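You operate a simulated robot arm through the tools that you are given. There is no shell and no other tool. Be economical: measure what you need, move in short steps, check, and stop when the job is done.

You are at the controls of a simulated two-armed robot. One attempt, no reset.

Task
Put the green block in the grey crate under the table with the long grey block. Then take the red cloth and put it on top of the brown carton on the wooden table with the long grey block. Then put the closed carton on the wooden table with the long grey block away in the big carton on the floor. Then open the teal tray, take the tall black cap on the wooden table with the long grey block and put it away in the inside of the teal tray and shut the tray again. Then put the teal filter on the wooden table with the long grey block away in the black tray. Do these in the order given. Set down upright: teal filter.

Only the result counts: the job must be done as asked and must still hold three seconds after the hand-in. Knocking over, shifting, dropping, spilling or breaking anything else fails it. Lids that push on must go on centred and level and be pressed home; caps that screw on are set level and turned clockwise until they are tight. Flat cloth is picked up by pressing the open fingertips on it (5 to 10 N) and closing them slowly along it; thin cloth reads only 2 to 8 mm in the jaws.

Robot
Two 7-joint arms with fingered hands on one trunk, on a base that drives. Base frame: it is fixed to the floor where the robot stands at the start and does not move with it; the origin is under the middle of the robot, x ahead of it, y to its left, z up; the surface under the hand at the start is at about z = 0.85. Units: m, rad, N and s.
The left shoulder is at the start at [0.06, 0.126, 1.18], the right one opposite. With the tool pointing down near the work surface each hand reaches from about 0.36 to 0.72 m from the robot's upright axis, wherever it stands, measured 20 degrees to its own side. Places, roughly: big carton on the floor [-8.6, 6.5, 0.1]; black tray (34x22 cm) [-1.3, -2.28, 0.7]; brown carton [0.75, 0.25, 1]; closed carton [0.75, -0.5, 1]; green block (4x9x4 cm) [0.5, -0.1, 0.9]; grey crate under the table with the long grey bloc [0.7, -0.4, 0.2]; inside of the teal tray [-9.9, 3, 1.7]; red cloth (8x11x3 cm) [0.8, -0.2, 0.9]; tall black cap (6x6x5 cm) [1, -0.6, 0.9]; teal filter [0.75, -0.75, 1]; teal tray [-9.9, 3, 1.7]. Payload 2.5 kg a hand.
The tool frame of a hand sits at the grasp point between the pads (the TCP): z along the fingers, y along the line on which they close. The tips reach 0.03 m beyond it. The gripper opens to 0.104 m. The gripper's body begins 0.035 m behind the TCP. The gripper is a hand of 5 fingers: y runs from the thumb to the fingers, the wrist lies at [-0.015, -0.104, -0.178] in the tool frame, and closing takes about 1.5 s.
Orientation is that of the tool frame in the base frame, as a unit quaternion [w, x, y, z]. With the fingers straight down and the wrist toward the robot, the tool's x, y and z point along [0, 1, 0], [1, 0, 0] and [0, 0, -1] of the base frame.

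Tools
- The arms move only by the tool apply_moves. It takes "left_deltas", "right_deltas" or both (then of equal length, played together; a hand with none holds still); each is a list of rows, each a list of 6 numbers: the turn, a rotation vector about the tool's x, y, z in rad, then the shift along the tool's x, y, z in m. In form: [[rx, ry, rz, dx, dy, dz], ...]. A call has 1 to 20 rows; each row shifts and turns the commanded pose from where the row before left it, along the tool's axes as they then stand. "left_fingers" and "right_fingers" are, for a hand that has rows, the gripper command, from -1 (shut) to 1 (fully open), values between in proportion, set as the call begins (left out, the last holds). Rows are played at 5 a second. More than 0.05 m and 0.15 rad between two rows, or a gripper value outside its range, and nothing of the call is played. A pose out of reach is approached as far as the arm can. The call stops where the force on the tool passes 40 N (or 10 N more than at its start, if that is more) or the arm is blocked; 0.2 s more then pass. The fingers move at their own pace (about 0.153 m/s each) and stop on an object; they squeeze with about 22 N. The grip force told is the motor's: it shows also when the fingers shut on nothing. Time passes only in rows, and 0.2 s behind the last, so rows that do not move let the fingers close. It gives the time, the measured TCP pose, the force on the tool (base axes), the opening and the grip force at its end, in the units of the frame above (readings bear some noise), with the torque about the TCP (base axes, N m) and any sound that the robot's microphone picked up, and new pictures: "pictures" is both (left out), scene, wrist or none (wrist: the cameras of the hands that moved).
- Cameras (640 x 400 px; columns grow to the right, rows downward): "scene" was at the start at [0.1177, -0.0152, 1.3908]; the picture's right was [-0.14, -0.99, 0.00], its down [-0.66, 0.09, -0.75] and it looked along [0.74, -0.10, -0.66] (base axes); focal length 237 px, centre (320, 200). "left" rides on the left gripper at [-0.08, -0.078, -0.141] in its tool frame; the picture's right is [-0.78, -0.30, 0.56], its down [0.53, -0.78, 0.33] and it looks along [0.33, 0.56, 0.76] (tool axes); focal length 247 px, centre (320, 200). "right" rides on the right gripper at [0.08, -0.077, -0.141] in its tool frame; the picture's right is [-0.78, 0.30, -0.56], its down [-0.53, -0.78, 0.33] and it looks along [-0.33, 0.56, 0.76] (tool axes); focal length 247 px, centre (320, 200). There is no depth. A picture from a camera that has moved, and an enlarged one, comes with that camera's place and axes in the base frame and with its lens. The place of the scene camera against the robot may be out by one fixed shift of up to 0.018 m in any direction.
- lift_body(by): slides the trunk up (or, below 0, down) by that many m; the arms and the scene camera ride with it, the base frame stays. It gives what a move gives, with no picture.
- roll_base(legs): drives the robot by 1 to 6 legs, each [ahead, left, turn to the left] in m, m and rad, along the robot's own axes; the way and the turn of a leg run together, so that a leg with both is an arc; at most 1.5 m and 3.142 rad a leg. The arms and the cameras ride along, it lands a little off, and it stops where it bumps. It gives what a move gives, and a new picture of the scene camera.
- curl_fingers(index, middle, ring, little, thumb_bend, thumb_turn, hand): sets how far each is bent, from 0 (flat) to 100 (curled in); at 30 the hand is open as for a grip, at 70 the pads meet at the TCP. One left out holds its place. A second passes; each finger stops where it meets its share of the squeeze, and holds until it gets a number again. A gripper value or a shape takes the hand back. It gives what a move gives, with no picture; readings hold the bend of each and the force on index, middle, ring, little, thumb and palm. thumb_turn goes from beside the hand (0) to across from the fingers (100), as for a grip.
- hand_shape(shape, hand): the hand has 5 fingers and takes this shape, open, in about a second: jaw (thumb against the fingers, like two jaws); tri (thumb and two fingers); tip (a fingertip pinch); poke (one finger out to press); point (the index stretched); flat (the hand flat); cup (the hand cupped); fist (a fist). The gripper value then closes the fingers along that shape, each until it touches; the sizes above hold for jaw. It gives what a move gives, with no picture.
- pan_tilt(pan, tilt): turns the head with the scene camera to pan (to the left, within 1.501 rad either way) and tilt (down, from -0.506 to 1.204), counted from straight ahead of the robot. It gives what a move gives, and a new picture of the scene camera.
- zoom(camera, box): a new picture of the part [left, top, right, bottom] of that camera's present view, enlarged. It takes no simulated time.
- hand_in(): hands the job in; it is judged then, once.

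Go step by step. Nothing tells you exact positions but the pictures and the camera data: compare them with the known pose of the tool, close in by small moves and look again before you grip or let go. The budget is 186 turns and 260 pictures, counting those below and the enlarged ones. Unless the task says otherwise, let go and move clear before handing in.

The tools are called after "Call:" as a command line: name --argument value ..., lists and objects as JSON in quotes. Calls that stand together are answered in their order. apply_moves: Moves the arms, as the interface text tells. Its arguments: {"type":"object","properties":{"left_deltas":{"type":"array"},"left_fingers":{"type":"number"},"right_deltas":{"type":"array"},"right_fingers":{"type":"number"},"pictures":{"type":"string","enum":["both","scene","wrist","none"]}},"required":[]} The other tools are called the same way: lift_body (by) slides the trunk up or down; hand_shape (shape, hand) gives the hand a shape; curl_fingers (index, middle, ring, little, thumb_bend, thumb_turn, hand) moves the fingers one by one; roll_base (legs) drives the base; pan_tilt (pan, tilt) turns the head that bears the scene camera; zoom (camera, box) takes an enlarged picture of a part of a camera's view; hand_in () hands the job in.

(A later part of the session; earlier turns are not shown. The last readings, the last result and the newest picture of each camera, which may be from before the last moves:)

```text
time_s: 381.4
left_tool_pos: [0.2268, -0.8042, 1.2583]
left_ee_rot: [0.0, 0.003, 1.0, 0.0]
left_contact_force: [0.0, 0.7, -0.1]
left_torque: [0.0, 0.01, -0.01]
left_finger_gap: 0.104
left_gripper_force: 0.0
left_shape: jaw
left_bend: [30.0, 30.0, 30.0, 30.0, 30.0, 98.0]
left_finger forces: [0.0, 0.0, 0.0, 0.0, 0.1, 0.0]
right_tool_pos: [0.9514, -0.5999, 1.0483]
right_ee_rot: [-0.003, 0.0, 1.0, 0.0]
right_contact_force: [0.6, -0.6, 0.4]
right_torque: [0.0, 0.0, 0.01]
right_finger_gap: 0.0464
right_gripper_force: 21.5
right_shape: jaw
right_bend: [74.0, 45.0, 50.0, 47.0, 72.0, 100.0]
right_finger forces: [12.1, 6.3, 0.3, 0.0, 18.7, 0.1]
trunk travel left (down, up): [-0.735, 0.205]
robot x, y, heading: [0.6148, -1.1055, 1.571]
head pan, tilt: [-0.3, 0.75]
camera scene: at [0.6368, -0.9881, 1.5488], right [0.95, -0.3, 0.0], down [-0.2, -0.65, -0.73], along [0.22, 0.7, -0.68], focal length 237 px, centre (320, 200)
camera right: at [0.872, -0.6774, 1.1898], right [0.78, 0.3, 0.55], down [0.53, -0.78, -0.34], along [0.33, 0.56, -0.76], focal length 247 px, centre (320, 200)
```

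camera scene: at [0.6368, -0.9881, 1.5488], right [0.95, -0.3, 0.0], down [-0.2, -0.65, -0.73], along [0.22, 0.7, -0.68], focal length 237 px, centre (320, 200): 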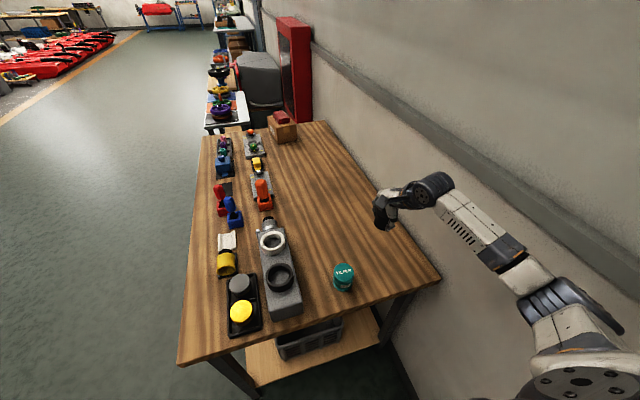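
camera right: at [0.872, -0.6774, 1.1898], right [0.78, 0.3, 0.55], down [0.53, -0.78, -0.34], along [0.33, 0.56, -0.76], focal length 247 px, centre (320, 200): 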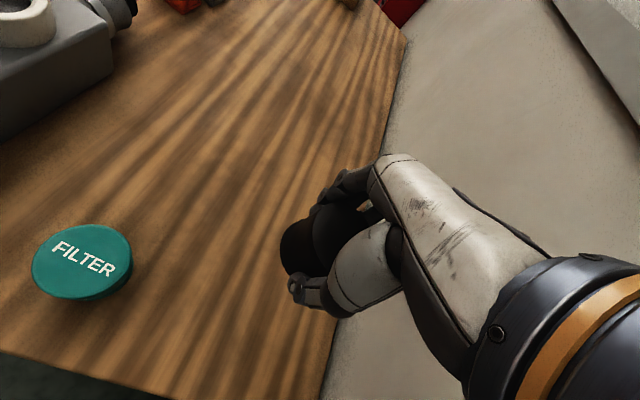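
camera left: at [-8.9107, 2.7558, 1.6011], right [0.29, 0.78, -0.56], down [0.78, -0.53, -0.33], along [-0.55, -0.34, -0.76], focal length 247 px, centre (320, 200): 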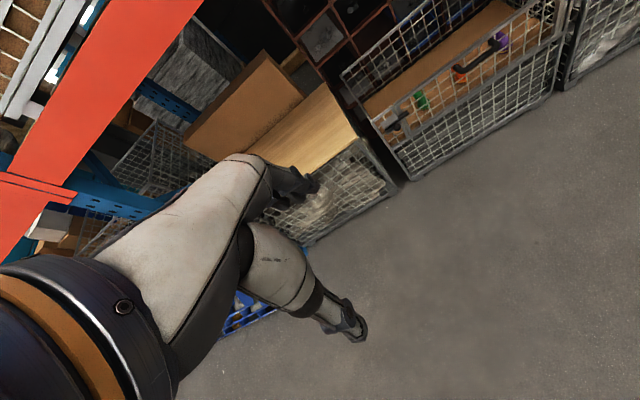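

The cap is held (46 mm). I'll draw the hand in from the wall, and drive out to the aisle again facing -x.

Call:
apply_moves --right_deltas '[[0, 0, 0, 0.03, -0.01, -0.035], [0, 0, 0, 0.03, -0.01, -0.035], [0, 0, 0, 0.03, -0.01, -0.035], [0, 0, 0, 0.03, -0.01, -0.035], [0, 0, 0, 0.03, -0.02, -0.03], [0, 0, 0, 0, 0, 0]]' --pictures "none"

Call:
roll_base --legs '[[0, 1.5, 0], [0, 0.18, 0], [0.8, 0, 0], [0, 0, 1.571]]'

```text
time_s: 382.8
left_tool_pos: [0.2273, -0.8057, 1.258]
left_ee_rot: [-0.001, 0.003, 1.0, 0.0]
left_contact_force: [0.8, -0.2, 0.1]
left_torque: [0.05, 0.0, 0.01]
left_finger_gap: 0.1038
left_gripper_force: 0.1
left_shape: jaw
left_bend: [30.0, 30.0, 30.0, 30.0, 30.0, 98.0]
left_finger forces: [0.1, 0.1, 0.0, 0.0, 0.0, 0.0]
right_tool_pos: [0.8029, -0.6618, 1.2186]
right_ee_rot: [-0.005, -0.001, 1.0, 0.0]
right_contact_force: [0.3, -0.7, -0.9]
right_torque: [0.01, 0.05, -0.02]
right_finger_gap: 0.0462
right_gripper_force: 22.3
right_shape: jaw
right_bend: [74.0, 45.0, 50.0, 47.0, 72.0, 100.0]
right_finger forces: [12.1, 6.3, 0.3, 0.1, 18.7, 0.1]
trunk travel left (down, up): [-0.735, 0.205]
robot x, y, heading: [0.6152, -1.1048, 1.567]
head pan, tilt: [-0.3, 0.75]
```

```text
time_s: 398.9
left_tool_pos: [-1.3511, -0.6946, 1.2583]
left_ee_rot: [0.0, -0.701, 0.713, 0.0]
left_contact_force: [-0.1, -0.2, 1.0]
left_torque: [0.0, 0.02, -0.03]
left_finger_gap: 0.1039
left_gripper_force: 0.0
left_shape: jaw
left_bend: [30.0, 30.0, 30.0, 30.0, 30.0, 98.0]
left_finger forces: [0.0, 0.0, 0.0, 0.1, 0.1, 0.0]
right_tool_pos: [-1.4874, -0.1166, 1.218]
right_ee_rot: [-0.002, -0.704, 0.71, -0.003]
right_contact_force: [0.9, 0.1, -0.1]
right_torque: [0.02, -0.02, 0.0]
right_finger_gap: 0.0462
right_gripper_force: 21.8
right_shape: jaw
right_bend: [74.0, 45.0, 50.0, 47.0, 72.0, 100.0]
right_finger forces: [12.1, 6.2, 0.1, 0.0, 18.4, 0.0]
trunk travel left (down, up): [-0.735, 0.205]
robot x, y, heading: [-1.0523, -0.3063, 3.127]
head pan, tilt: [-0.3, 0.75]
camera scene: at [-1.1723, -0.2848, 1.5488], right [0.31, 0.95, 0.0], down [0.65, -0.21, -0.73], along [-0.7, 0.23, -0.68], focal length 237 px, centre (320, 200)
```

scene: 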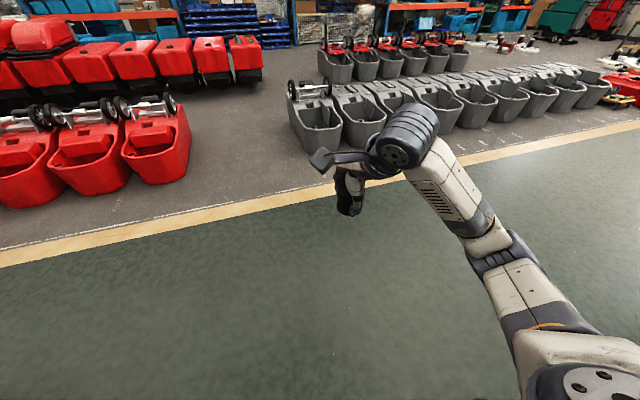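

I'll retrace the known route: forward to x ≈ -5.4, shift right to y ≈ 0.78.

Call:
roll_base --legs '[[0, 0, 0.015], [1.5, 0, 0], [1.5, 0, 0], [1.4, 0, 0], [0, -1.08, 0]]'

```text
time_s: 425.2
left_tool_pos: [-5.7615, 0.2279, 1.259]
left_ee_rot: [0.0, 0.723, -0.691, 0.0]
left_contact_force: [-0.5, 0.4, -0.2]
left_torque: [0.05, 0.0, 0.0]
left_finger_gap: 0.1037
left_gripper_force: 0.2
left_shape: jaw
left_bend: [30.0, 30.0, 30.0, 30.0, 30.0, 98.0]
left_finger forces: [0.0, 0.0, 0.1, 0.1, 0.0, 0.0]
right_tool_pos: [-5.9343, 0.7952, 1.2178]
right_ee_rot: [0.002, 0.725, -0.689, 0.003]
right_contact_force: [-0.3, -0.8, -0.1]
right_torque: [0.02, 0.01, 0.01]
right_finger_gap: 0.046
right_gripper_force: 22.6
right_shape: jaw
right_bend: [74.0, 45.0, 50.0, 47.0, 72.0, 100.0]
right_finger forces: [12.1, 6.1, 0.2, 0.0, 18.4, 0.0]
trunk travel left (down, up): [-0.735, 0.205]
robot x, y, heading: [-5.4801, 0.6314, -3.095]
head pan, tilt: [-0.3, 0.75]
camera scene: at [-5.6082, 0.6473, 1.5488], right [0.25, 0.97, 0.0], down [0.66, -0.17, -0.73], along [-0.71, 0.18, -0.68], focal length 237 px, centre (320, 200)
```

scene: 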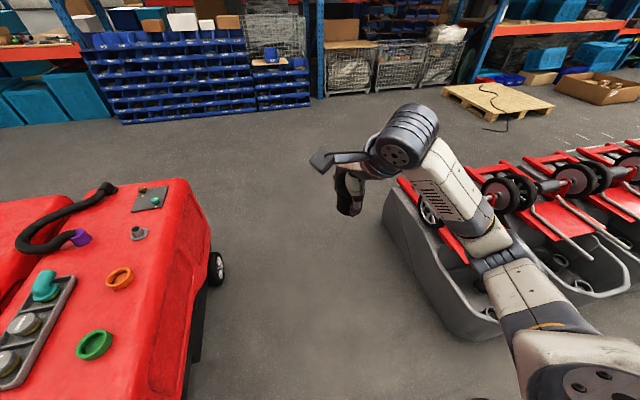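

Heading drifted by about 0.05 rad. I'll correct, go through the gap, and strafe to y ≈ 2.95.

Call:
roll_base --legs '[[0, 0, -0.047], [0, -0.15, 0], [1.0, 0, 0], [1.0, 0, 0], [0, -1.1, 0], [0, -1.05, 0]]'

Call:
lift_body --by 0.2

Call:
pan_tilt --pan 0.0 --tilt 0.1

```text
time_s: 446.7
left_tool_pos: [-7.7321, 2.5365, 1.2587]
left_ee_rot: [0.0, -0.695, 0.719, -0.001]
left_contact_force: [-0.8, 0.0, 0.1]
left_torque: [-0.01, 0.0, 0.01]
left_finger_gap: 0.1038
left_gripper_force: 0.1
left_shape: jaw
left_bend: [30.0, 30.0, 30.0, 30.0, 30.0, 98.0]
left_finger forces: [0.1, 0.1, 0.1, 0.1, 0.0, 0.0]
right_tool_pos: [-7.8592, 3.1162, 1.2184]
right_ee_rot: [-0.003, -0.697, 0.717, -0.002]
right_contact_force: [0.1, 0.6, 0.0]
right_torque: [0.0, 0.0, 0.01]
right_finger_gap: 0.0462
right_gripper_force: 21.4
right_shape: jaw
right_bend: [74.0, 45.0, 50.0, 47.0, 72.0, 100.0]
right_finger forces: [12.2, 6.1, 0.1, 0.0, 18.5, 0.0]
trunk travel left (down, up): [-0.735, 0.205]
robot x, y, heading: [-7.4227, 2.9182, 3.112]
head pan, tilt: [-0.3, 0.75]
camera scene: at [-7.5465, 2.943, 1.5488], right [0.32, 0.95, 0.0], down [0.65, -0.22, -0.73], along [-0.69, 0.24, -0.68], focal length 237 px, centre (320, 200)
```

scene: 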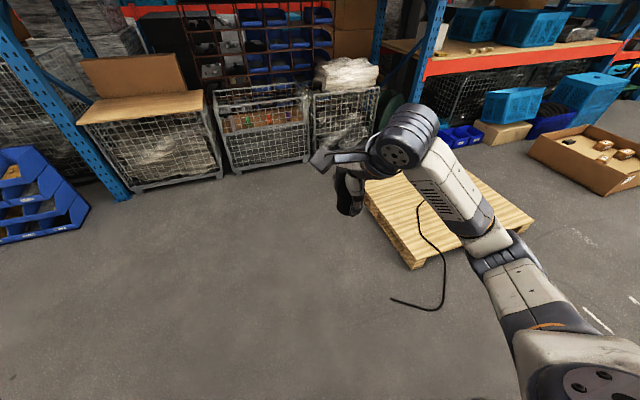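

```text
time_s: 448.9
left_tool_pos: [-7.7331, 2.5369, 1.458]
left_ee_rot: [0.001, -0.695, 0.719, 0.0]
left_contact_force: [-0.6, 0.3, 0.2]
left_torque: [0.0, -0.03, -0.03]
left_finger_gap: 0.104
left_gripper_force: 0.0
left_shape: jaw
left_bend: [30.0, 30.0, 30.0, 30.0, 30.0, 98.0]
left_finger forces: [0.0, 0.1, 0.0, 0.0, 0.0, 0.1]
right_tool_pos: [-7.8591, 3.1157, 1.419]
right_ee_rot: [-0.003, -0.697, 0.717, -0.003]
right_contact_force: [0.1, -0.5, -0.3]
right_torque: [0.05, 0.01, -0.01]
right_finger_gap: 0.046
right_gripper_force: 22.0
right_shape: jaw
right_bend: [74.0, 45.0, 50.0, 47.0, 72.0, 100.0]
right_finger forces: [12.2, 6.2, 0.2, 0.2, 18.6, 0.0]
trunk travel left (down, up): [-0.935, 0.005]
robot x, y, heading: [-7.4194, 2.9177, 3.109]
head pan, tilt: [-0.3, 0.75]
```

```text
time_s: 449.9
left_tool_pos: [-7.7337, 2.5367, 1.4591]
left_ee_rot: [-0.001, -0.694, 0.72, 0.0]
left_contact_force: [0.2, 0.7, -0.7]
left_torque: [0.0, 0.0, 0.0]
left_finger_gap: 0.104
left_gripper_force: 0.0
left_shape: jaw
left_bend: [30.0, 30.0, 30.0, 30.0, 30.0, 98.0]
left_finger forces: [0.0, 0.1, 0.1, 0.0, 0.0, 0.0]
right_tool_pos: [-7.8592, 3.1161, 1.4197]
right_ee_rot: [-0.002, -0.698, 0.717, -0.002]
right_contact_force: [-0.6, -0.1, -0.4]
right_torque: [0.03, 0.01, -0.01]
right_finger_gap: 0.0459
right_gripper_force: 22.0
right_shape: jaw
right_bend: [74.0, 45.0, 50.0, 47.0, 72.0, 100.0]
right_finger forces: [12.3, 6.1, 0.2, 0.0, 18.4, 0.1]
trunk travel left (down, up): [-0.935, 0.005]
robot x, y, heading: [-7.4209, 2.9175, 3.111]
head pan, tilt: [0.0, 0.099]
camera scene: at [-7.5602, 2.9188, 1.8077], right [0.03, 1.0, 0.0], down [0.1, 0.0, -0.99], along [-0.99, 0.03, -0.1], focal length 237 px, centre (320, 200)
```

scene: 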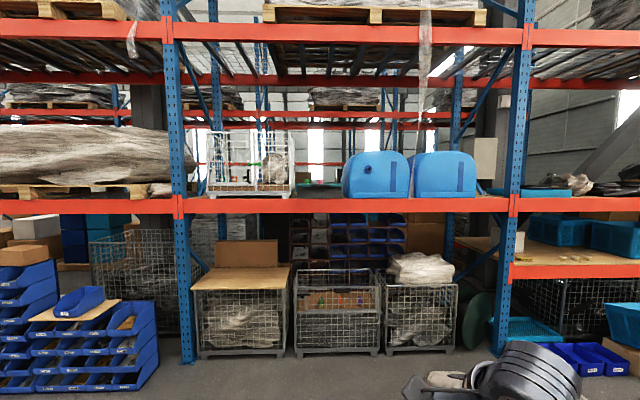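

I'll raise the cap to z ≈ 1.81, straighten, and approach the open tray.

Call:
apply_moves --right_deltas '[[0, 0, 0, 0, 0, -0.0435], [0, 0, 0, 0, 0, -0.0435], [0, 0, 0, 0, 0, -0.0435], [0, 0, 0, 0, 0, -0.0435], [0, 0, 0, 0, 0, -0.0435], [0, 0, 0, 0, 0, -0.0435], [0, 0, 0, 0, 0, -0.0435], [0, 0, 0, 0, 0, -0.0435], [0, 0, 0, 0, 0, -0.0435], [0, 0, 0, 0, 0, 0]]' --pictures "none"

Call:
roll_base --legs '[[0, 0, 0.03], [1.45, 0, 0]]'

```text
time_s: 452.1
left_tool_pos: [-7.7324, 2.5384, 1.4594]
left_ee_rot: [0.0, -0.694, 0.72, 0.0]
left_contact_force: [-0.1, -0.2, 1.0]
left_torque: [0.01, 0.0, 0.0]
left_finger_gap: 0.1039
left_gripper_force: 0.1
left_shape: jaw
left_bend: [30.0, 30.0, 30.0, 30.0, 30.0, 98.0]
left_finger forces: [0.0, 0.0, 0.1, 0.0, 0.0, 0.1]
right_tool_pos: [-7.8616, 3.1216, 1.809]
right_ee_rot: [-0.003, -0.698, 0.716, -0.002]
right_contact_force: [-0.7, 0.0, -0.5]
right_torque: [-0.05, -0.03, 0.0]
right_finger_gap: 0.0457
right_gripper_force: 22.3
right_shape: jaw
right_bend: [74.0, 46.0, 50.0, 47.0, 72.0, 100.0]
right_finger forces: [11.8, 6.1, 0.3, 0.0, 18.2, 0.0]
trunk travel left (down, up): [-0.935, 0.005]
robot x, y, heading: [-7.4181, 2.9185, 3.112]
head pan, tilt: [0.0, 0.099]
```

```text
time_s: 459.7
left_tool_pos: [-9.1956, 2.5526, 1.4593]
left_ee_rot: [0.0, -0.698, 0.716, 0.0]
left_contact_force: [0.4, 0.0, 0.1]
left_torque: [-0.01, 0.02, 0.05]
left_finger_gap: 0.1039
left_gripper_force: 0.0
left_shape: jaw
left_bend: [30.0, 30.0, 30.0, 30.0, 30.0, 98.0]
left_finger forces: [0.0, 0.1, 0.0, 0.0, 0.0, 0.0]
right_tool_pos: [-9.3273, 3.1351, 1.8099]
right_ee_rot: [-0.002, -0.699, 0.715, -0.003]
right_contact_force: [0.1, -0.1, -0.3]
right_torque: [0.03, -0.01, 0.01]
right_finger_gap: 0.0456
right_gripper_force: 22.2
right_shape: jaw
right_bend: [74.0, 46.0, 50.0, 47.0, 72.0, 100.0]
right_finger forces: [11.9, 6.1, 0.2, 0.0, 18.2, 0.1]
trunk travel left (down, up): [-0.935, 0.005]
robot x, y, heading: [-8.8866, 2.9381, 3.117]
head pan, tilt: [0.0, 0.099]
camera scene: at [-9.0261, 2.9359, 1.8079], right [0.02, 1.0, 0.0], down [0.1, 0.0, -1.0], along [-0.99, 0.02, -0.1], focal length 237 px, centre (320, 200)
```

scene: 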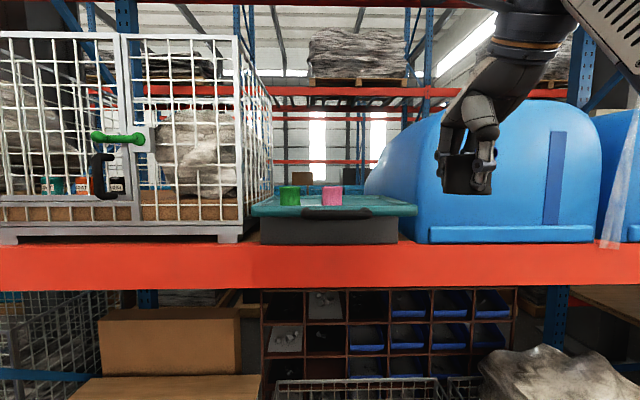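

I'll correct heading and lateral position, and move in 0.2 m.

Call:
roll_base --legs '[[0, 0.022, 0.025], [0.2, 0, 0]]'

Call:
apply_moves --right_deltas '[[0, 0, 0, 0, 0, 0]]' --pictures "wrist"

```text
time_s: 461.7
left_tool_pos: [-9.385, 2.5239, 1.4595]
left_ee_rot: [-0.001, -0.707, 0.708, 0.0]
left_contact_force: [-0.6, -0.1, -0.1]
left_torque: [-0.01, -0.01, -0.03]
left_finger_gap: 0.1039
left_gripper_force: 0.0
left_shape: jaw
left_bend: [30.0, 30.0, 30.0, 30.0, 30.0, 98.0]
left_finger forces: [0.0, 0.0, 0.0, 0.0, 0.0, 0.0]
right_tool_pos: [-9.5315, 3.1011, 1.8102]
right_ee_rot: [0.002, 0.709, -0.705, 0.002]
right_contact_force: [-0.2, 0.3, -0.3]
right_torque: [-0.02, -0.02, 0.05]
right_finger_gap: 0.0456
right_gripper_force: 22.4
right_shape: jaw
right_bend: [74.0, 46.0, 50.0, 47.0, 72.0, 100.0]
right_finger forces: [12.0, 6.0, 0.3, 0.0, 18.3, 0.0]
trunk travel left (down, up): [-0.935, 0.005]
robot x, y, heading: [-9.0883, 2.9142, -3.142]
head pan, tilt: [0.0, 0.099]
camera scene: at [-9.2246, 2.9102, 1.8079], right [0.0, 1.0, 0.0], down [0.1, 0.0, -1.0], along [-1.0, 0.0, -0.1], focal length 237 px, centre (320, 200)
```

scene: 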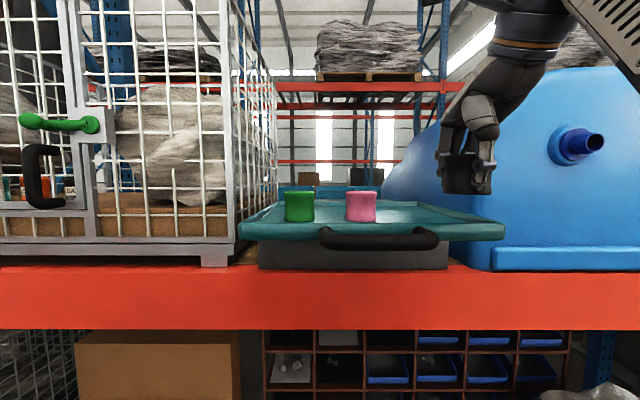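

```text
time_s: 462.1
left_tool_pos: [-9.3838, 2.5231, 1.4589]
left_ee_rot: [-0.001, -0.706, 0.708, 0.001]
left_contact_force: [1.0, 0.8, 0.1]
left_torque: [0.0, -0.01, 0.02]
left_finger_gap: 0.1039
left_gripper_force: 0.1
left_shape: jaw
left_bend: [30.0, 30.0, 30.0, 30.0, 30.0, 98.0]
left_finger forces: [0.1, 0.0, 0.0, 0.0, 0.0, 0.1]
right_tool_pos: [-9.5303, 3.1022, 1.8111]
right_ee_rot: [0.002, 0.709, -0.705, 0.002]
right_contact_force: [0.4, 0.5, -0.5]
right_torque: [-0.03, 0.02, 0.01]
right_finger_gap: 0.0457
right_gripper_force: 21.6
right_shape: jaw
right_bend: [74.0, 46.0, 50.0, 47.0, 72.0, 100.0]
right_finger forces: [11.9, 6.0, 0.3, 0.0, 18.3, 0.0]
trunk travel left (down, up): [-0.935, 0.005]
robot x, y, heading: [-9.0861, 2.913, -3.136]
head pan, tilt: [0.0, 0.099]
camera right: at [-9.452, 3.023, 1.9525], right [-0.3, 0.78, 0.55], down [0.77, 0.54, -0.34], along [-0.56, 0.33, -0.76], focal length 247 px, centre (320, 200)
```

right: 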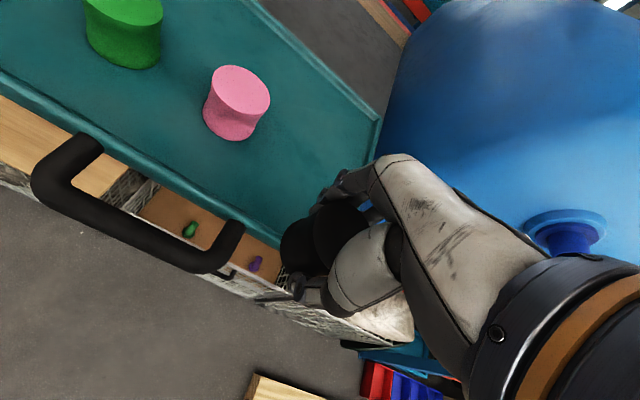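

Tray's right rim is at y ≈ 3.15 and the pink cup is at [-9.63, 2.99], so I'll set the cap down at about [-9.62, 3.085]. Moving in 9 cm.

Call:
roll_base --legs '[[0.09, 0, 0]]'

Call:
apply_moves --right_deltas '[[0, 0, 0, 0.015, 0, 0], [0, 0, 0, 0, 0, 0.02], [0, 0, 0, 0, 0, 0.02], [0, 0, 0, 0, 0, 0]]'

Call:
zoom --camera "scene" --box '[260, 120, 520, 282]'

```text
time_s: 463.2
left_tool_pos: [-9.4726, 2.5232, 1.4599]
left_ee_rot: [0.0, -0.706, 0.708, 0.001]
left_contact_force: [1.1, 0.0, -0.6]
left_torque: [0.03, 0.0, 0.02]
left_finger_gap: 0.1039
left_gripper_force: 0.0
left_shape: jaw
left_bend: [30.0, 30.0, 30.0, 30.0, 30.0, 98.0]
left_finger forces: [0.0, 0.1, 0.0, 0.1, 0.0, 0.1]
right_tool_pos: [-9.6195, 3.1007, 1.811]
right_ee_rot: [0.002, 0.709, -0.705, 0.002]
right_contact_force: [-0.8, -0.5, -0.5]
right_torque: [0.01, 0.0, 0.01]
right_finger_gap: 0.0458
right_gripper_force: 22.0
right_shape: jaw
right_bend: [74.0, 46.0, 50.0, 47.0, 72.0, 100.0]
right_finger forces: [12.0, 6.1, 0.3, 0.1, 18.2, 0.1]
trunk travel left (down, up): [-0.935, 0.005]
robot x, y, heading: [-9.1793, 2.9135, -3.137]
head pan, tilt: [0.0, 0.099]
camera scene: at [-9.3131, 2.9103, 1.8079], right [0.0, 1.0, 0.0], down [0.1, 0.0, -1.0], along [-1.0, 0.0, -0.1], focal length 237 px, centre (320, 200)
```

scene: 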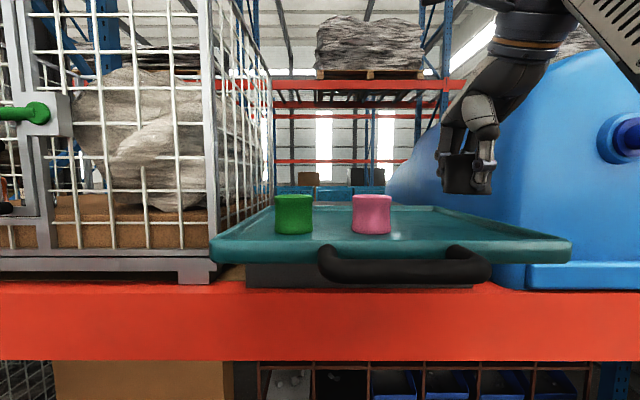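

```text
time_s: 464.2
left_tool_pos: [-9.4722, 2.5229, 1.4598]
left_ee_rot: [0.001, -0.706, 0.709, 0.001]
left_contact_force: [-0.1, -0.5, 0.6]
left_torque: [0.03, 0.03, 0.01]
left_finger_gap: 0.1038
left_gripper_force: 0.1
left_shape: jaw
left_bend: [30.0, 30.0, 30.0, 30.0, 30.0, 98.0]
left_finger forces: [0.0, 0.1, 0.1, 0.0, 0.1, 0.0]
right_tool_pos: [-9.6186, 3.0849, 1.7708]
right_ee_rot: [0.003, 0.709, -0.706, 0.003]
right_contact_force: [0.4, 0.0, -0.9]
right_torque: [0.04, -0.02, 0.01]
right_finger_gap: 0.0457
right_gripper_force: 21.8
right_shape: jaw
right_bend: [74.0, 46.0, 50.0, 47.0, 72.0, 100.0]
right_finger forces: [11.9, 6.1, 0.2, 0.1, 18.3, 0.0]
trunk travel left (down, up): [-0.935, 0.005]
robot x, y, heading: [-9.177, 2.9132, -3.14]
head pan, tilt: [0.0, 0.099]
camera scene: at [-9.3128, 2.9093, 1.8079], right [0.0, 1.0, 0.0], down [0.1, 0.0, -1.0], along [-1.0, 0.0, -0.1], focal length 237 px, centre (320, 200)
camera right: at [-9.5408, 3.0064, 1.912], right [-0.3, 0.78, 0.55], down [0.77, 0.54, -0.34], along [-0.56, 0.33, -0.76], focal length 247 px, centre (320, 200)
```

scene: 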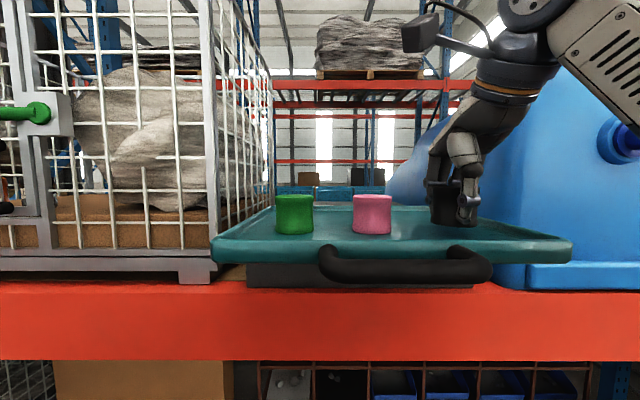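
right: 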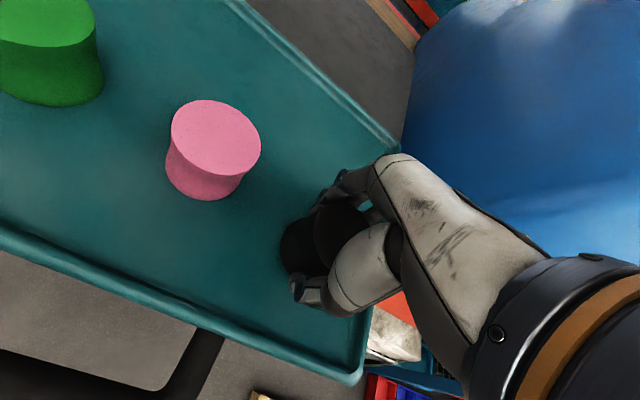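

```text
2.46 times, centred on (390, 201) of scene
camera zoom: at [-9.3128, 2.9093, 1.8079], right [0.0, 1.0, 0.0], down [0.1, 0.0, -1.0], along [-1.0, 0.0, -0.1], focal length 584 px, centre (148, 198)
```

zoom: 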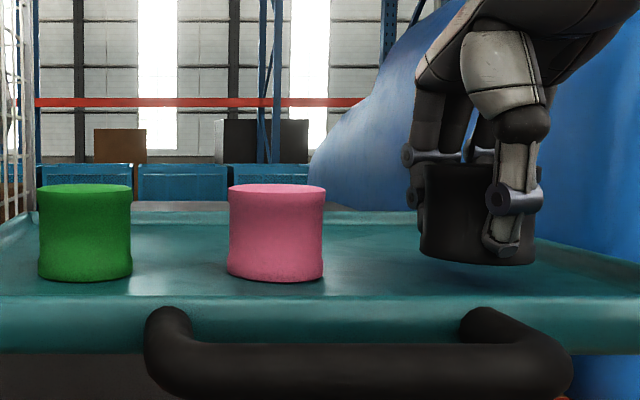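

The cap is just above the tray floor. I'll go 2 cm deeper for thumb clearance, lower until touch, and release.

Call:
apply_moves --right_deltas '[[0, 0, 0, 0, 0.02, 0], [0, 0, 0, 0, 0, 0.006], [0, 0, 0, 0, 0, 0.004], [0, 0, 0, 0, 0, 0.002], [0, 0, 0, 0, 0, 0]]' --pictures "none"

```text
time_s: 465.4
left_tool_pos: [-9.4746, 2.5236, 1.459]
left_ee_rot: [0.0, -0.706, 0.708, 0.0]
left_contact_force: [0.0, -0.3, 0.2]
left_torque: [0.0, -0.01, 0.03]
left_finger_gap: 0.1038
left_gripper_force: 0.1
left_shape: jaw
left_bend: [30.0, 30.0, 30.0, 30.0, 30.0, 98.0]
left_finger forces: [0.0, 0.0, 0.0, 0.0, 0.1, 0.1]
right_tool_pos: [-9.6397, 3.0853, 1.7576]
right_ee_rot: [0.003, 0.709, -0.705, 0.003]
right_contact_force: [-0.2, -0.6, -1.2]
right_torque: [-0.01, 0.02, 0.0]
right_finger_gap: 0.0455
right_gripper_force: 22.2
right_shape: jaw
right_bend: [74.0, 46.0, 50.0, 47.0, 72.0, 100.0]
right_finger forces: [12.0, 6.1, 0.1, 0.0, 18.2, 0.1]
trunk travel left (down, up): [-0.935, 0.005]
robot x, y, heading: [-9.1761, 2.9153, -3.142]
head pan, tilt: [0.0, 0.099]
```

Call:
apply_moves --right_deltas '[[0, 0, 0, 0, 0, 0.002], [0, 0, 0, 0, 0, 0.002], [0, 0, 0, 0, 0, 0]]' --pictures "none"

```text
time_s: 466.2
left_tool_pos: [-9.4724, 2.5236, 1.4583]
left_ee_rot: [-0.001, -0.707, 0.708, 0.001]
left_contact_force: [-0.7, 0.0, -0.2]
left_torque: [0.0, 0.01, -0.01]
left_finger_gap: 0.1037
left_gripper_force: 0.0
left_shape: jaw
left_bend: [30.0, 30.0, 30.0, 30.0, 30.0, 98.0]
left_finger forces: [0.0, 0.1, 0.0, 0.1, 0.0, 0.0]
right_tool_pos: [-9.6394, 3.0851, 1.7549]
right_ee_rot: [0.004, 0.71, -0.705, 0.001]
right_contact_force: [-0.3, 0.4, 8.4]
right_torque: [0.05, 0.15, 0.0]
right_finger_gap: 0.0461
right_gripper_force: 21.7
right_shape: jaw
right_bend: [74.0, 45.0, 50.0, 47.0, 73.0, 100.0]
right_finger forces: [12.6, 7.1, 0.3, 0.0, 18.9, 0.0]
trunk travel left (down, up): [-0.935, 0.005]
robot x, y, heading: [-9.1736, 2.9156, -3.143]
head pan, tilt: [0.0, 0.099]
```

The cap touches the tray floor (8 N). I'll open and rise straight up.

Call:
apply_moves --right_deltas '[[0, 0, 0, 0, 0, 0], [0, 0, 0, 0, 0, 0], [0, 0, 0, 0, 0, 0], [0, 0, 0, 0, 0, 0], [0, 0, 0, 0, 0, 0], [0, 0, 0, 0, 0, 0], [0, 0, 0, 0, 0, -0.01], [0, 0, 0, 0, 0, -0.02], [0, 0, 0, 0, 0, -0.02], [0, 0, 0, 0, 0, -0.02], [0, 0, 0, 0, 0, 0]]' --right_fingers 1

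```text
time_s: 468.6
left_tool_pos: [-9.4752, 2.5223, 1.4583]
left_ee_rot: [0.0, -0.706, 0.708, 0.0]
left_contact_force: [0.7, 0.0, -0.6]
left_torque: [0.04, -0.02, -0.03]
left_finger_gap: 0.1036
left_gripper_force: 0.0
left_shape: jaw
left_bend: [30.0, 30.0, 30.0, 30.0, 30.0, 98.0]
left_finger forces: [0.1, 0.1, 0.0, 0.1, 0.0, 0.1]
right_tool_pos: [-9.6273, 3.0839, 1.81]
right_ee_rot: [0.002, 0.709, -0.705, 0.003]
right_contact_force: [-0.5, 1.0, 0.1]
right_torque: [-0.04, -0.01, 0.02]
right_finger_gap: 0.1037
right_gripper_force: 0.0
right_shape: jaw
right_bend: [30.0, 30.0, 30.0, 30.0, 30.0, 98.0]
right_finger forces: [0.0, 0.1, 0.0, 0.0, 0.1, 0.1]
right hand out of reach, approached as far as the arm can: row 9, 10
trunk travel left (down, up): [-0.935, 0.005]
robot x, y, heading: [-9.1746, 2.9111, -3.138]
head pan, tilt: [0.0, 0.099]
camera scene: at [-9.3143, 2.9103, 1.8078], right [0.0, 1.0, 0.0], down [0.1, 0.0, -0.99], along [-0.99, 0.0, -0.1], focal length 237 px, centre (320, 200)
camera right: at [-9.5493, 3.0054, 1.9517], right [-0.3, 0.78, 0.55], down [0.77, 0.54, -0.34], along [-0.56, 0.33, -0.76], focal length 247 px, centre (320, 200)
```

scene: 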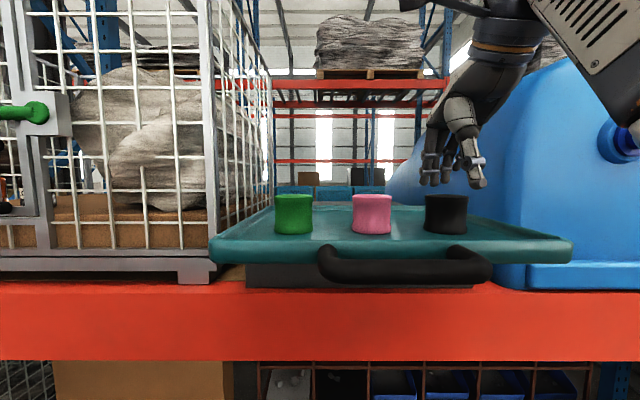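
right: 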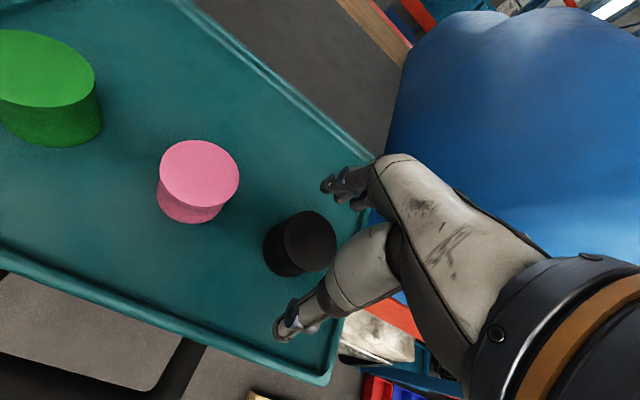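

The cap stands upright in the tray. I'll back off, close the fingers, line up with the handle's centre (y ≈ 2.985) and lower to handle height.

Call:
roll_base --legs '[[-0.27, 0, 0], [0, 0.1, 0]]'

Call:
apply_moves --right_deltas '[[0, 0, 0, 0, 0, 0], [0, 0, 0, 0, 0, 0.02], [0, 0, 0, 0, 0, 0.02], [0, 0, 0, 0, 0, 0.02], [0, 0, 0, 0, 0, 0.005], [0, 0, 0, 0, 0, 0], [0, 0, 0, 0, 0, 0], [0, 0, 0, 0, 0, 0]]' --right_fingers -1

```text
time_s: 471.3
left_tool_pos: [-9.2026, 2.4259, 1.4595]
left_ee_rot: [-0.001, -0.706, 0.708, 0.001]
left_contact_force: [0.7, 0.3, 0.2]
left_torque: [-0.03, 0.0, 0.02]
left_finger_gap: 0.1038
left_gripper_force: 0.2
left_shape: jaw
left_bend: [30.0, 30.0, 30.0, 30.0, 30.0, 98.0]
left_finger forces: [0.0, 0.0, 0.0, 0.1, 0.0, 0.1]
right_tool_pos: [-9.3554, 2.9872, 1.8094]
right_ee_rot: [0.003, 0.709, -0.705, 0.003]
right_contact_force: [-0.9, 0.4, -0.4]
right_torque: [0.0, -0.01, 0.02]
right_finger_gap: 0.1037
right_gripper_force: 0.0
right_shape: jaw
right_bend: [30.0, 30.0, 30.0, 30.0, 30.0, 98.0]
right_finger forces: [0.1, 0.0, 0.0, 0.1, 0.0, 0.0]
trunk travel left (down, up): [-0.935, 0.005]
robot x, y, heading: [-8.9068, 2.8129, -3.136]
head pan, tilt: [0.0, 0.099]
camera scene: at [-9.0424, 2.8138, 1.8079], right [0.0, 1.0, 0.0], down [0.1, 0.0, -1.0], along [-1.0, 0.0, -0.1], focal length 237 px, centre (320, 200)
```

scene: 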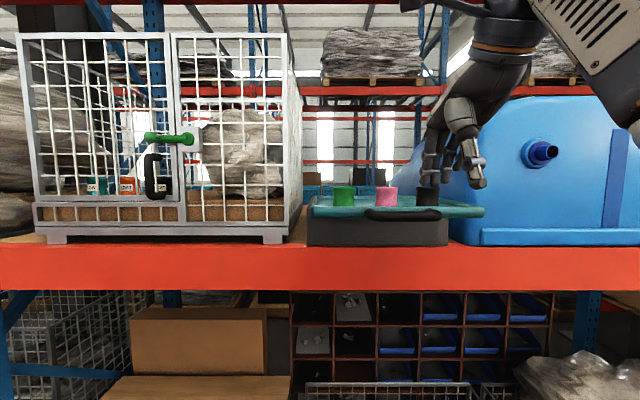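

```text
time_s: 473.1
left_tool_pos: [-9.2034, 2.4259, 1.4595]
left_ee_rot: [-0.001, -0.707, 0.708, 0.001]
left_contact_force: [0.5, -0.5, -0.1]
left_torque: [0.02, 0.03, -0.01]
left_finger_gap: 0.1041
left_gripper_force: 0.1
left_shape: jaw
left_bend: [30.0, 30.0, 30.0, 30.0, 30.0, 98.0]
left_finger forces: [0.0, 0.0, 0.0, 0.1, 0.0, 0.1]
right_tool_pos: [-9.3559, 2.9857, 1.7449]
right_ee_rot: [0.003, 0.709, -0.705, 0.002]
right_contact_force: [-0.2, -1.1, 0.2]
right_torque: [-0.01, -0.01, 0.03]
right_finger_gap: 0.0001
right_gripper_force: 22.6
right_shape: jaw
right_bend: [70.0, 70.0, 70.0, 70.0, 46.0, 100.0]
right_finger forces: [0.1, 0.0, 0.0, 0.0, 0.0, 0.1]
trunk travel left (down, up): [-0.935, 0.005]
robot x, y, heading: [-8.9047, 2.8154, -3.14]
head pan, tilt: [0.0, 0.099]
camera scene: at [-9.0432, 2.8128, 1.8078], right [0.0, 1.0, 0.0], down [0.1, 0.0, -0.99], along [-0.99, 0.0, -0.1], focal length 237 px, centre (320, 200)
camera right: at [-9.2795, 2.9079, 1.8866], right [-0.3, 0.78, 0.55], down [0.77, 0.54, -0.34], along [-0.56, 0.33, -0.76], focal length 247 px, centre (320, 200)
```

scene: 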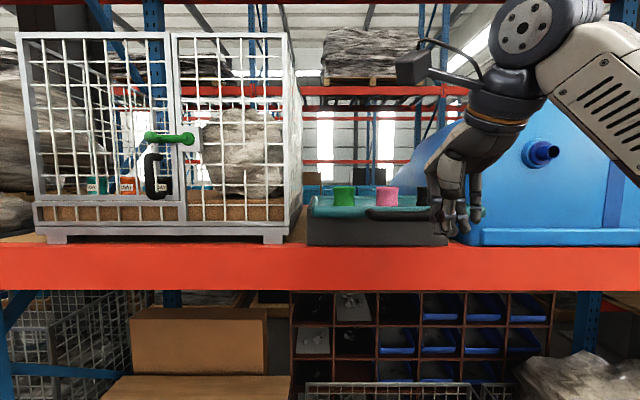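
right: 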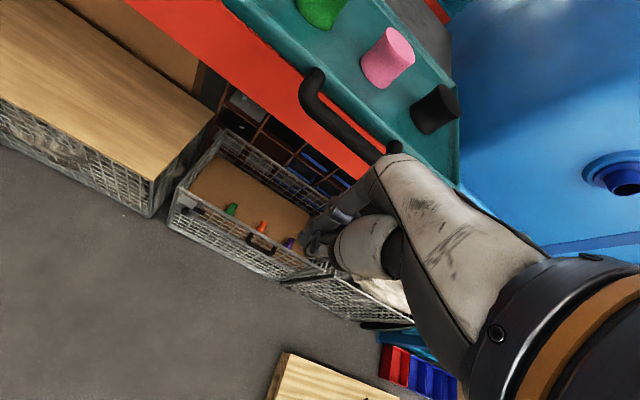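

Lined up with the handle's centre. I'll push the tray in by driving forward 0.24 m.

Call:
roll_base --legs '[[0.1, 0, 0], [0.14, 0, 0]]'

Call:
apply_moves --right_deltas '[[0, 0, 0, 0, 0, 0]]' --pictures "wrist"

```text
time_s: 475.2
left_tool_pos: [-9.4406, 2.4245, 1.4607]
left_ee_rot: [-0.001, -0.707, 0.707, 0.001]
left_contact_force: [0.4, -0.3, -0.2]
left_torque: [0.01, -0.01, -0.01]
left_finger_gap: 0.1037
left_gripper_force: 0.0
left_shape: jaw
left_bend: [30.0, 30.0, 30.0, 30.0, 30.0, 98.0]
left_finger forces: [0.0, 0.0, 0.0, 0.0, 0.1, 0.0]
right_tool_pos: [-9.5969, 2.9843, 1.7466]
right_ee_rot: [0.003, 0.71, -0.704, 0.002]
right_contact_force: [-0.7, 0.3, -0.4]
right_torque: [0.03, -0.01, -0.01]
right_finger_gap: 0.0
right_gripper_force: 22.0
right_shape: jaw
right_bend: [70.0, 70.0, 70.0, 70.0, 46.0, 100.0]
right_finger forces: [0.0, 0.0, 0.0, 0.1, 0.1, 0.1]
trunk travel left (down, up): [-0.935, 0.005]
robot x, y, heading: [-9.1441, 2.8138, -3.139]
head pan, tilt: [0.0, 0.099]
camera scene: at [-9.2827, 2.8121, 1.808], right [0.0, 1.0, 0.0], down [0.1, 0.0, -1.0], along [-1.0, 0.0, -0.1], focal length 237 px, centre (320, 200)
```

scene: 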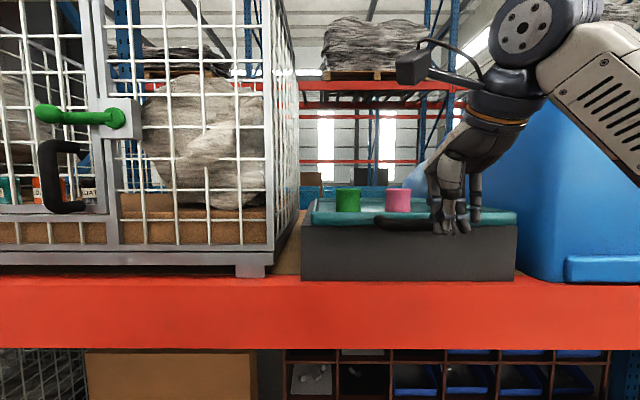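

```text
time_s: 475.6
left_tool_pos: [-9.4411, 2.4249, 1.4593]
left_ee_rot: [0.001, 0.708, -0.707, -0.001]
left_contact_force: [-0.6, -0.4, 0.8]
left_torque: [0.01, 0.03, 0.04]
left_finger_gap: 0.1037
left_gripper_force: 0.0
left_shape: jaw
left_bend: [30.0, 30.0, 30.0, 30.0, 30.0, 98.0]
left_finger forces: [0.0, 0.1, 0.1, 0.1, 0.0, 0.1]
right_tool_pos: [-9.5974, 2.9855, 1.7452]
right_ee_rot: [0.003, 0.711, -0.704, 0.002]
right_contact_force: [0.3, -0.6, 0.4]
right_torque: [-0.01, 0.04, -0.02]
right_finger_gap: 0.0
right_gripper_force: 22.1
right_shape: jaw
right_bend: [70.0, 70.0, 70.0, 70.0, 46.0, 100.0]
right_finger forces: [0.1, 0.1, 0.1, 0.0, 0.0, 0.1]
trunk travel left (down, up): [-0.935, 0.005]
robot x, y, heading: [-9.146, 2.8161, -3.136]
head pan, tilt: [0.0, 0.099]
camera right: at [-9.5185, 2.9066, 1.8871], right [-0.3, 0.78, 0.55], down [0.77, 0.54, -0.34], along [-0.56, 0.32, -0.76], focal length 247 px, centre (320, 200)
```

right: 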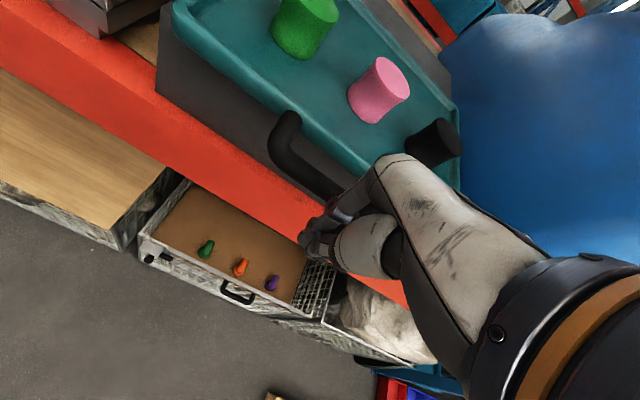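

The tray has slid nearly home (handle at x ≈ -9.677, shut was -9.686). I'll push gently with the arm until I feel the end stop.

Call:
apply_moves --right_deltas '[[0, 0, 0, 0, 0.02, 0], [0, 0, 0, 0, 0.015, 0], [0, 0, 0, 0, 0.01, 0], [0, 0, 0, 0, 0.01, 0], [0, 0, 0, 0, 0.008, 0], [0, 0, 0, 0, 0, 0]]'

```text
time_s: 477.0
left_tool_pos: [-9.4424, 2.4237, 1.4587]
left_ee_rot: [-0.001, -0.707, 0.707, 0.001]
left_contact_force: [1.0, 0.3, 0.0]
left_torque: [-0.03, 0.0, 0.0]
left_finger_gap: 0.1039
left_gripper_force: 0.0
left_shape: jaw
left_bend: [30.0, 30.0, 30.0, 30.0, 30.0, 98.0]
left_finger forces: [0.1, 0.0, 0.0, 0.1, 0.1, 0.0]
right_tool_pos: [-9.6601, 2.984, 1.7465]
right_ee_rot: [0.003, 0.71, -0.704, 0.002]
right_contact_force: [1.7, 0.4, 6.2]
right_torque: [0.05, 0.05, -0.03]
right_finger_gap: 0.0
right_gripper_force: 22.0
right_shape: jaw
right_bend: [70.0, 70.0, 70.0, 70.0, 46.0, 100.0]
right_finger forces: [0.0, 6.4, 0.1, 0.0, 0.1, 0.1]
trunk travel left (down, up): [-0.935, 0.005]
robot x, y, heading: [-9.1447, 2.8155, -3.137]
head pan, tilt: [0.0, 0.099]
camera scene: at [-9.2825, 2.8122, 1.808], right [0.0, 1.0, 0.0], down [0.1, 0.0, -1.0], along [-1.0, 0.0, -0.1], focal length 237 px, centre (320, 200)
camera right: at [-9.5823, 2.9056, 1.8874], right [-0.3, 0.78, 0.55], down [0.77, 0.54, -0.34], along [-0.56, 0.32, -0.76], focal length 247 px, centre (320, 200)
```

scene: 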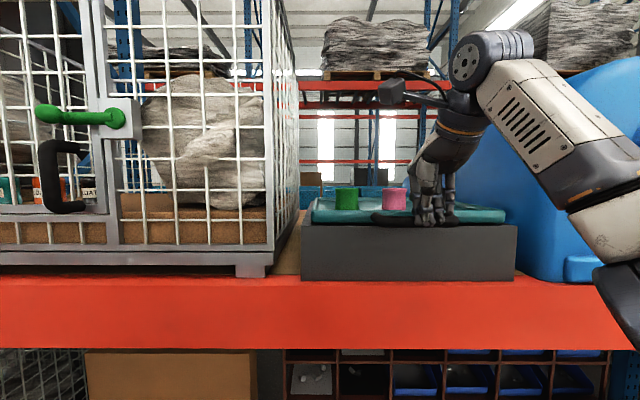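
right: 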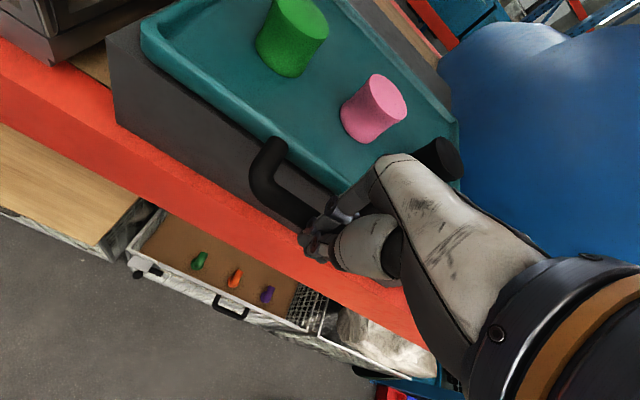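

Tips are on the bar with little resistance. I'll lower the tips slightly and push a bit more to confirm the end stop.

Call:
apply_moves --right_deltas '[[0, 0, 0, 0, -0.012, 0], [0, 0, 0, 0, 0, 0.012], [0, 0, 0, 0, 0.012, 0], [0, 0, 0, 0, 0.006, 0], [0, 0, 0, 0, 0.006, 0], [0, 0, 0, 0, 0.005, 0], [0, 0, 0, 0, 0, 0]]'

```text
time_s: 478.6
left_tool_pos: [-9.433, 2.424, 1.4615]
left_ee_rot: [-0.002, -0.707, 0.707, 0.003]
left_contact_force: [-0.1, -0.6, -0.1]
left_torque: [0.02, 0.01, -0.02]
left_finger_gap: 0.1038
left_gripper_force: 0.1
left_shape: jaw
left_bend: [30.0, 30.0, 30.0, 30.0, 30.0, 98.0]
left_finger forces: [0.1, 0.0, 0.1, 0.1, 0.0, 0.0]
right_tool_pos: [-9.6632, 2.9839, 1.7382]
right_ee_rot: [0.003, 0.71, -0.704, 0.0]
right_contact_force: [30.5, 0.5, 9.0]
right_torque: [0.12, -0.35, -0.12]
right_finger_gap: 0.0001
right_gripper_force: 21.6
right_shape: jaw
right_bend: [70.0, 70.0, 70.0, 70.0, 46.0, 100.0]
right_finger forces: [0.0, 15.0, 2.4, 0.0, 0.1, 0.0]
trunk travel left (down, up): [-0.935, 0.005]
robot x, y, heading: [-9.1464, 2.8187, -3.14]
head pan, tilt: [0.0, 0.099]
camera scene: at [-9.2716, 2.8118, 1.809], right [0.0, 1.0, 0.0], down [0.09, 0.0, -1.0], along [-1.0, 0.0, -0.09], focal length 237 px, centre (320, 200)
camera right: at [-9.5857, 2.9057, 1.8792], right [-0.3, 0.78, 0.55], down [0.77, 0.54, -0.34], along [-0.56, 0.32, -0.76], focal length 247 px, centre (320, 200)
```

scene: 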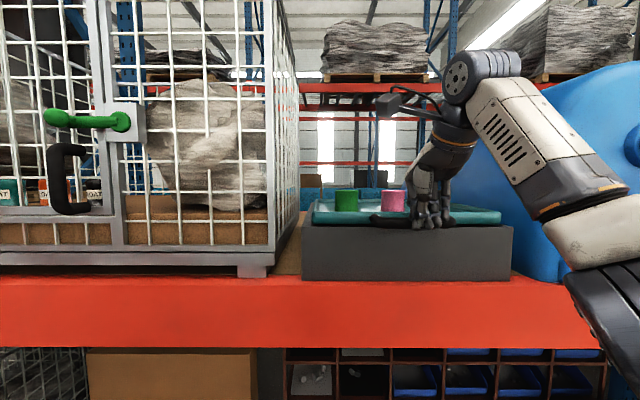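
right: 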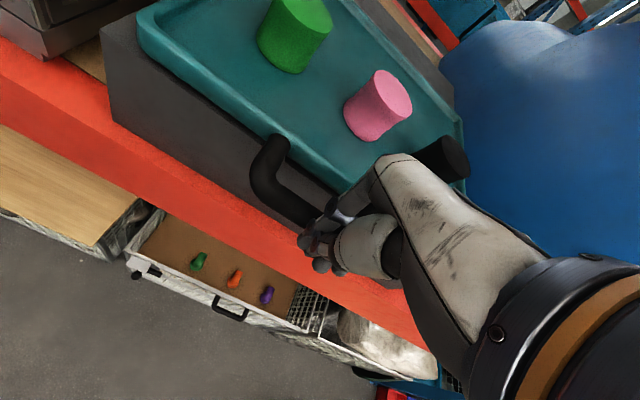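

30 N of resistance: the tray is home. I'll back off and check the tray against its earlier shut look.

Call:
apply_moves --right_deltas '[[0, 0, 0, 0, -0.03, 0], [0, 0, 0, 0, -0.04, 0], [0, 0, 0, 0, 0, 0]]' --right_fingers 1 --pictures "none"

Call:
roll_base --legs '[[-0.3, 0, 0], [0, -0.2, 0]]'

Call:
zoom --camera "scene" --box '[220, 130, 420, 255]'

Call:
zoom --camera "right" --box '[0, 0, 640, 400]'

```text
time_s: 479.4
left_tool_pos: [-9.4414, 2.4237, 1.4601]
left_ee_rot: [0.001, 0.708, -0.707, 0.0]
left_contact_force: [0.7, 0.4, 0.0]
left_torque: [0.0, 0.01, 0.01]
left_finger_gap: 0.104
left_gripper_force: 0.0
left_shape: jaw
left_bend: [30.0, 30.0, 30.0, 30.0, 30.0, 98.0]
left_finger forces: [0.0, 0.1, 0.1, 0.1, 0.1, 0.1]
right_tool_pos: [-9.6044, 2.9818, 1.7326]
right_ee_rot: [0.002, 0.709, -0.705, 0.004]
right_contact_force: [3.5, 0.5, 0.4]
right_torque: [-0.03, -0.01, -0.05]
right_finger_gap: 0.1025
right_gripper_force: 0.0
right_shape: jaw
right_bend: [30.0, 33.0, 30.0, 30.0, 30.0, 98.0]
right_finger forces: [0.0, 3.3, 0.0, 0.0, 0.0, 0.2]
trunk travel left (down, up): [-0.935, 0.005]
robot x, y, heading: [-9.147, 2.8137, -3.13]
head pan, tilt: [0.0, 0.099]
```

```text
time_s: 482.6
left_tool_pos: [-9.1413, 2.6245, 1.4586]
left_ee_rot: [0.0, 0.707, -0.707, -0.001]
left_contact_force: [0.0, 0.5, -0.4]
left_torque: [0.01, 0.0, 0.0]
left_finger_gap: 0.1037
left_gripper_force: 0.0
left_shape: jaw
left_bend: [30.0, 30.0, 30.0, 30.0, 30.0, 98.0]
left_finger forces: [0.1, 0.0, 0.1, 0.0, 0.1, 0.0]
right_tool_pos: [-9.307, 3.1813, 1.7338]
right_ee_rot: [0.002, 0.71, -0.704, 0.002]
right_contact_force: [0.4, -0.2, 0.4]
right_torque: [-0.01, 0.01, 0.0]
right_finger_gap: 0.1038
right_gripper_force: 0.0
right_shape: jaw
right_bend: [30.0, 30.0, 30.0, 30.0, 30.0, 98.0]
right_finger forces: [0.0, 0.1, 0.0, 0.0, 0.1, 0.1]
trunk travel left (down, up): [-0.935, 0.005]
robot x, y, heading: [-8.8468, 3.0226, -3.129]
head pan, tilt: [0.0, 0.099]
camera scene: at [-8.9831, 3.0119, 1.8079], right [-0.01, 1.0, 0.0], down [0.1, 0.0, -1.0], along [-1.0, -0.01, -0.1], focal length 237 px, centre (320, 200)
```

scene: 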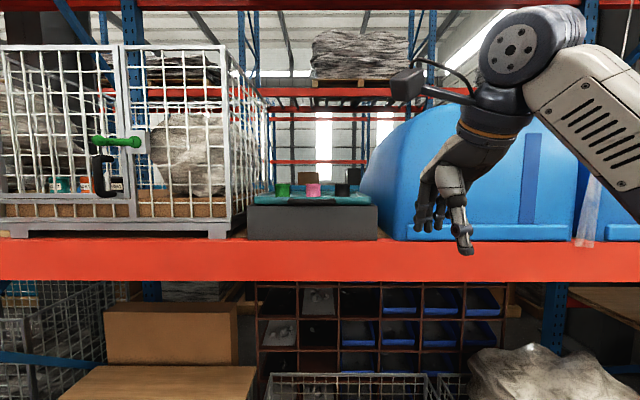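

```text
3.20 times, centred on (320, 192) of scene
camera zoom: at [-8.9831, 3.0119, 1.8079], right [-0.01, 1.0, 0.0], down [0.1, 0.0, -1.0], along [-1.0, -0.01, -0.1], focal length 759 px, centre (320, 224)
```

zoom: 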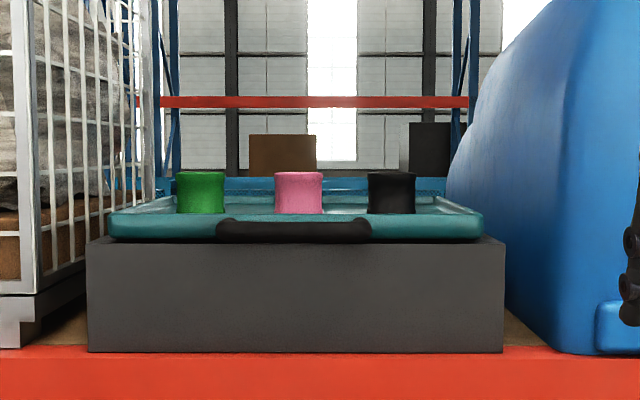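

```text
1.00 times, centred on (320, 200) of right (not enlarged: the box is as wide or as high as the picture)
camera zoom: at [-9.2286, 3.1042, 1.8745], right [-0.3, 0.78, 0.55], down [0.77, 0.54, -0.34], along [-0.56, 0.32, -0.76], focal length 247 px, centre (320, 200)
```

zoom: 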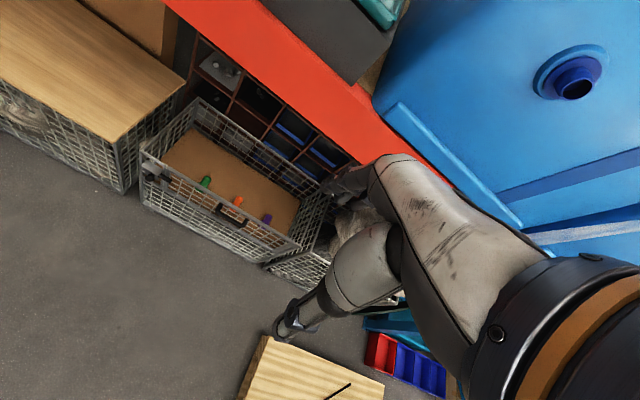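

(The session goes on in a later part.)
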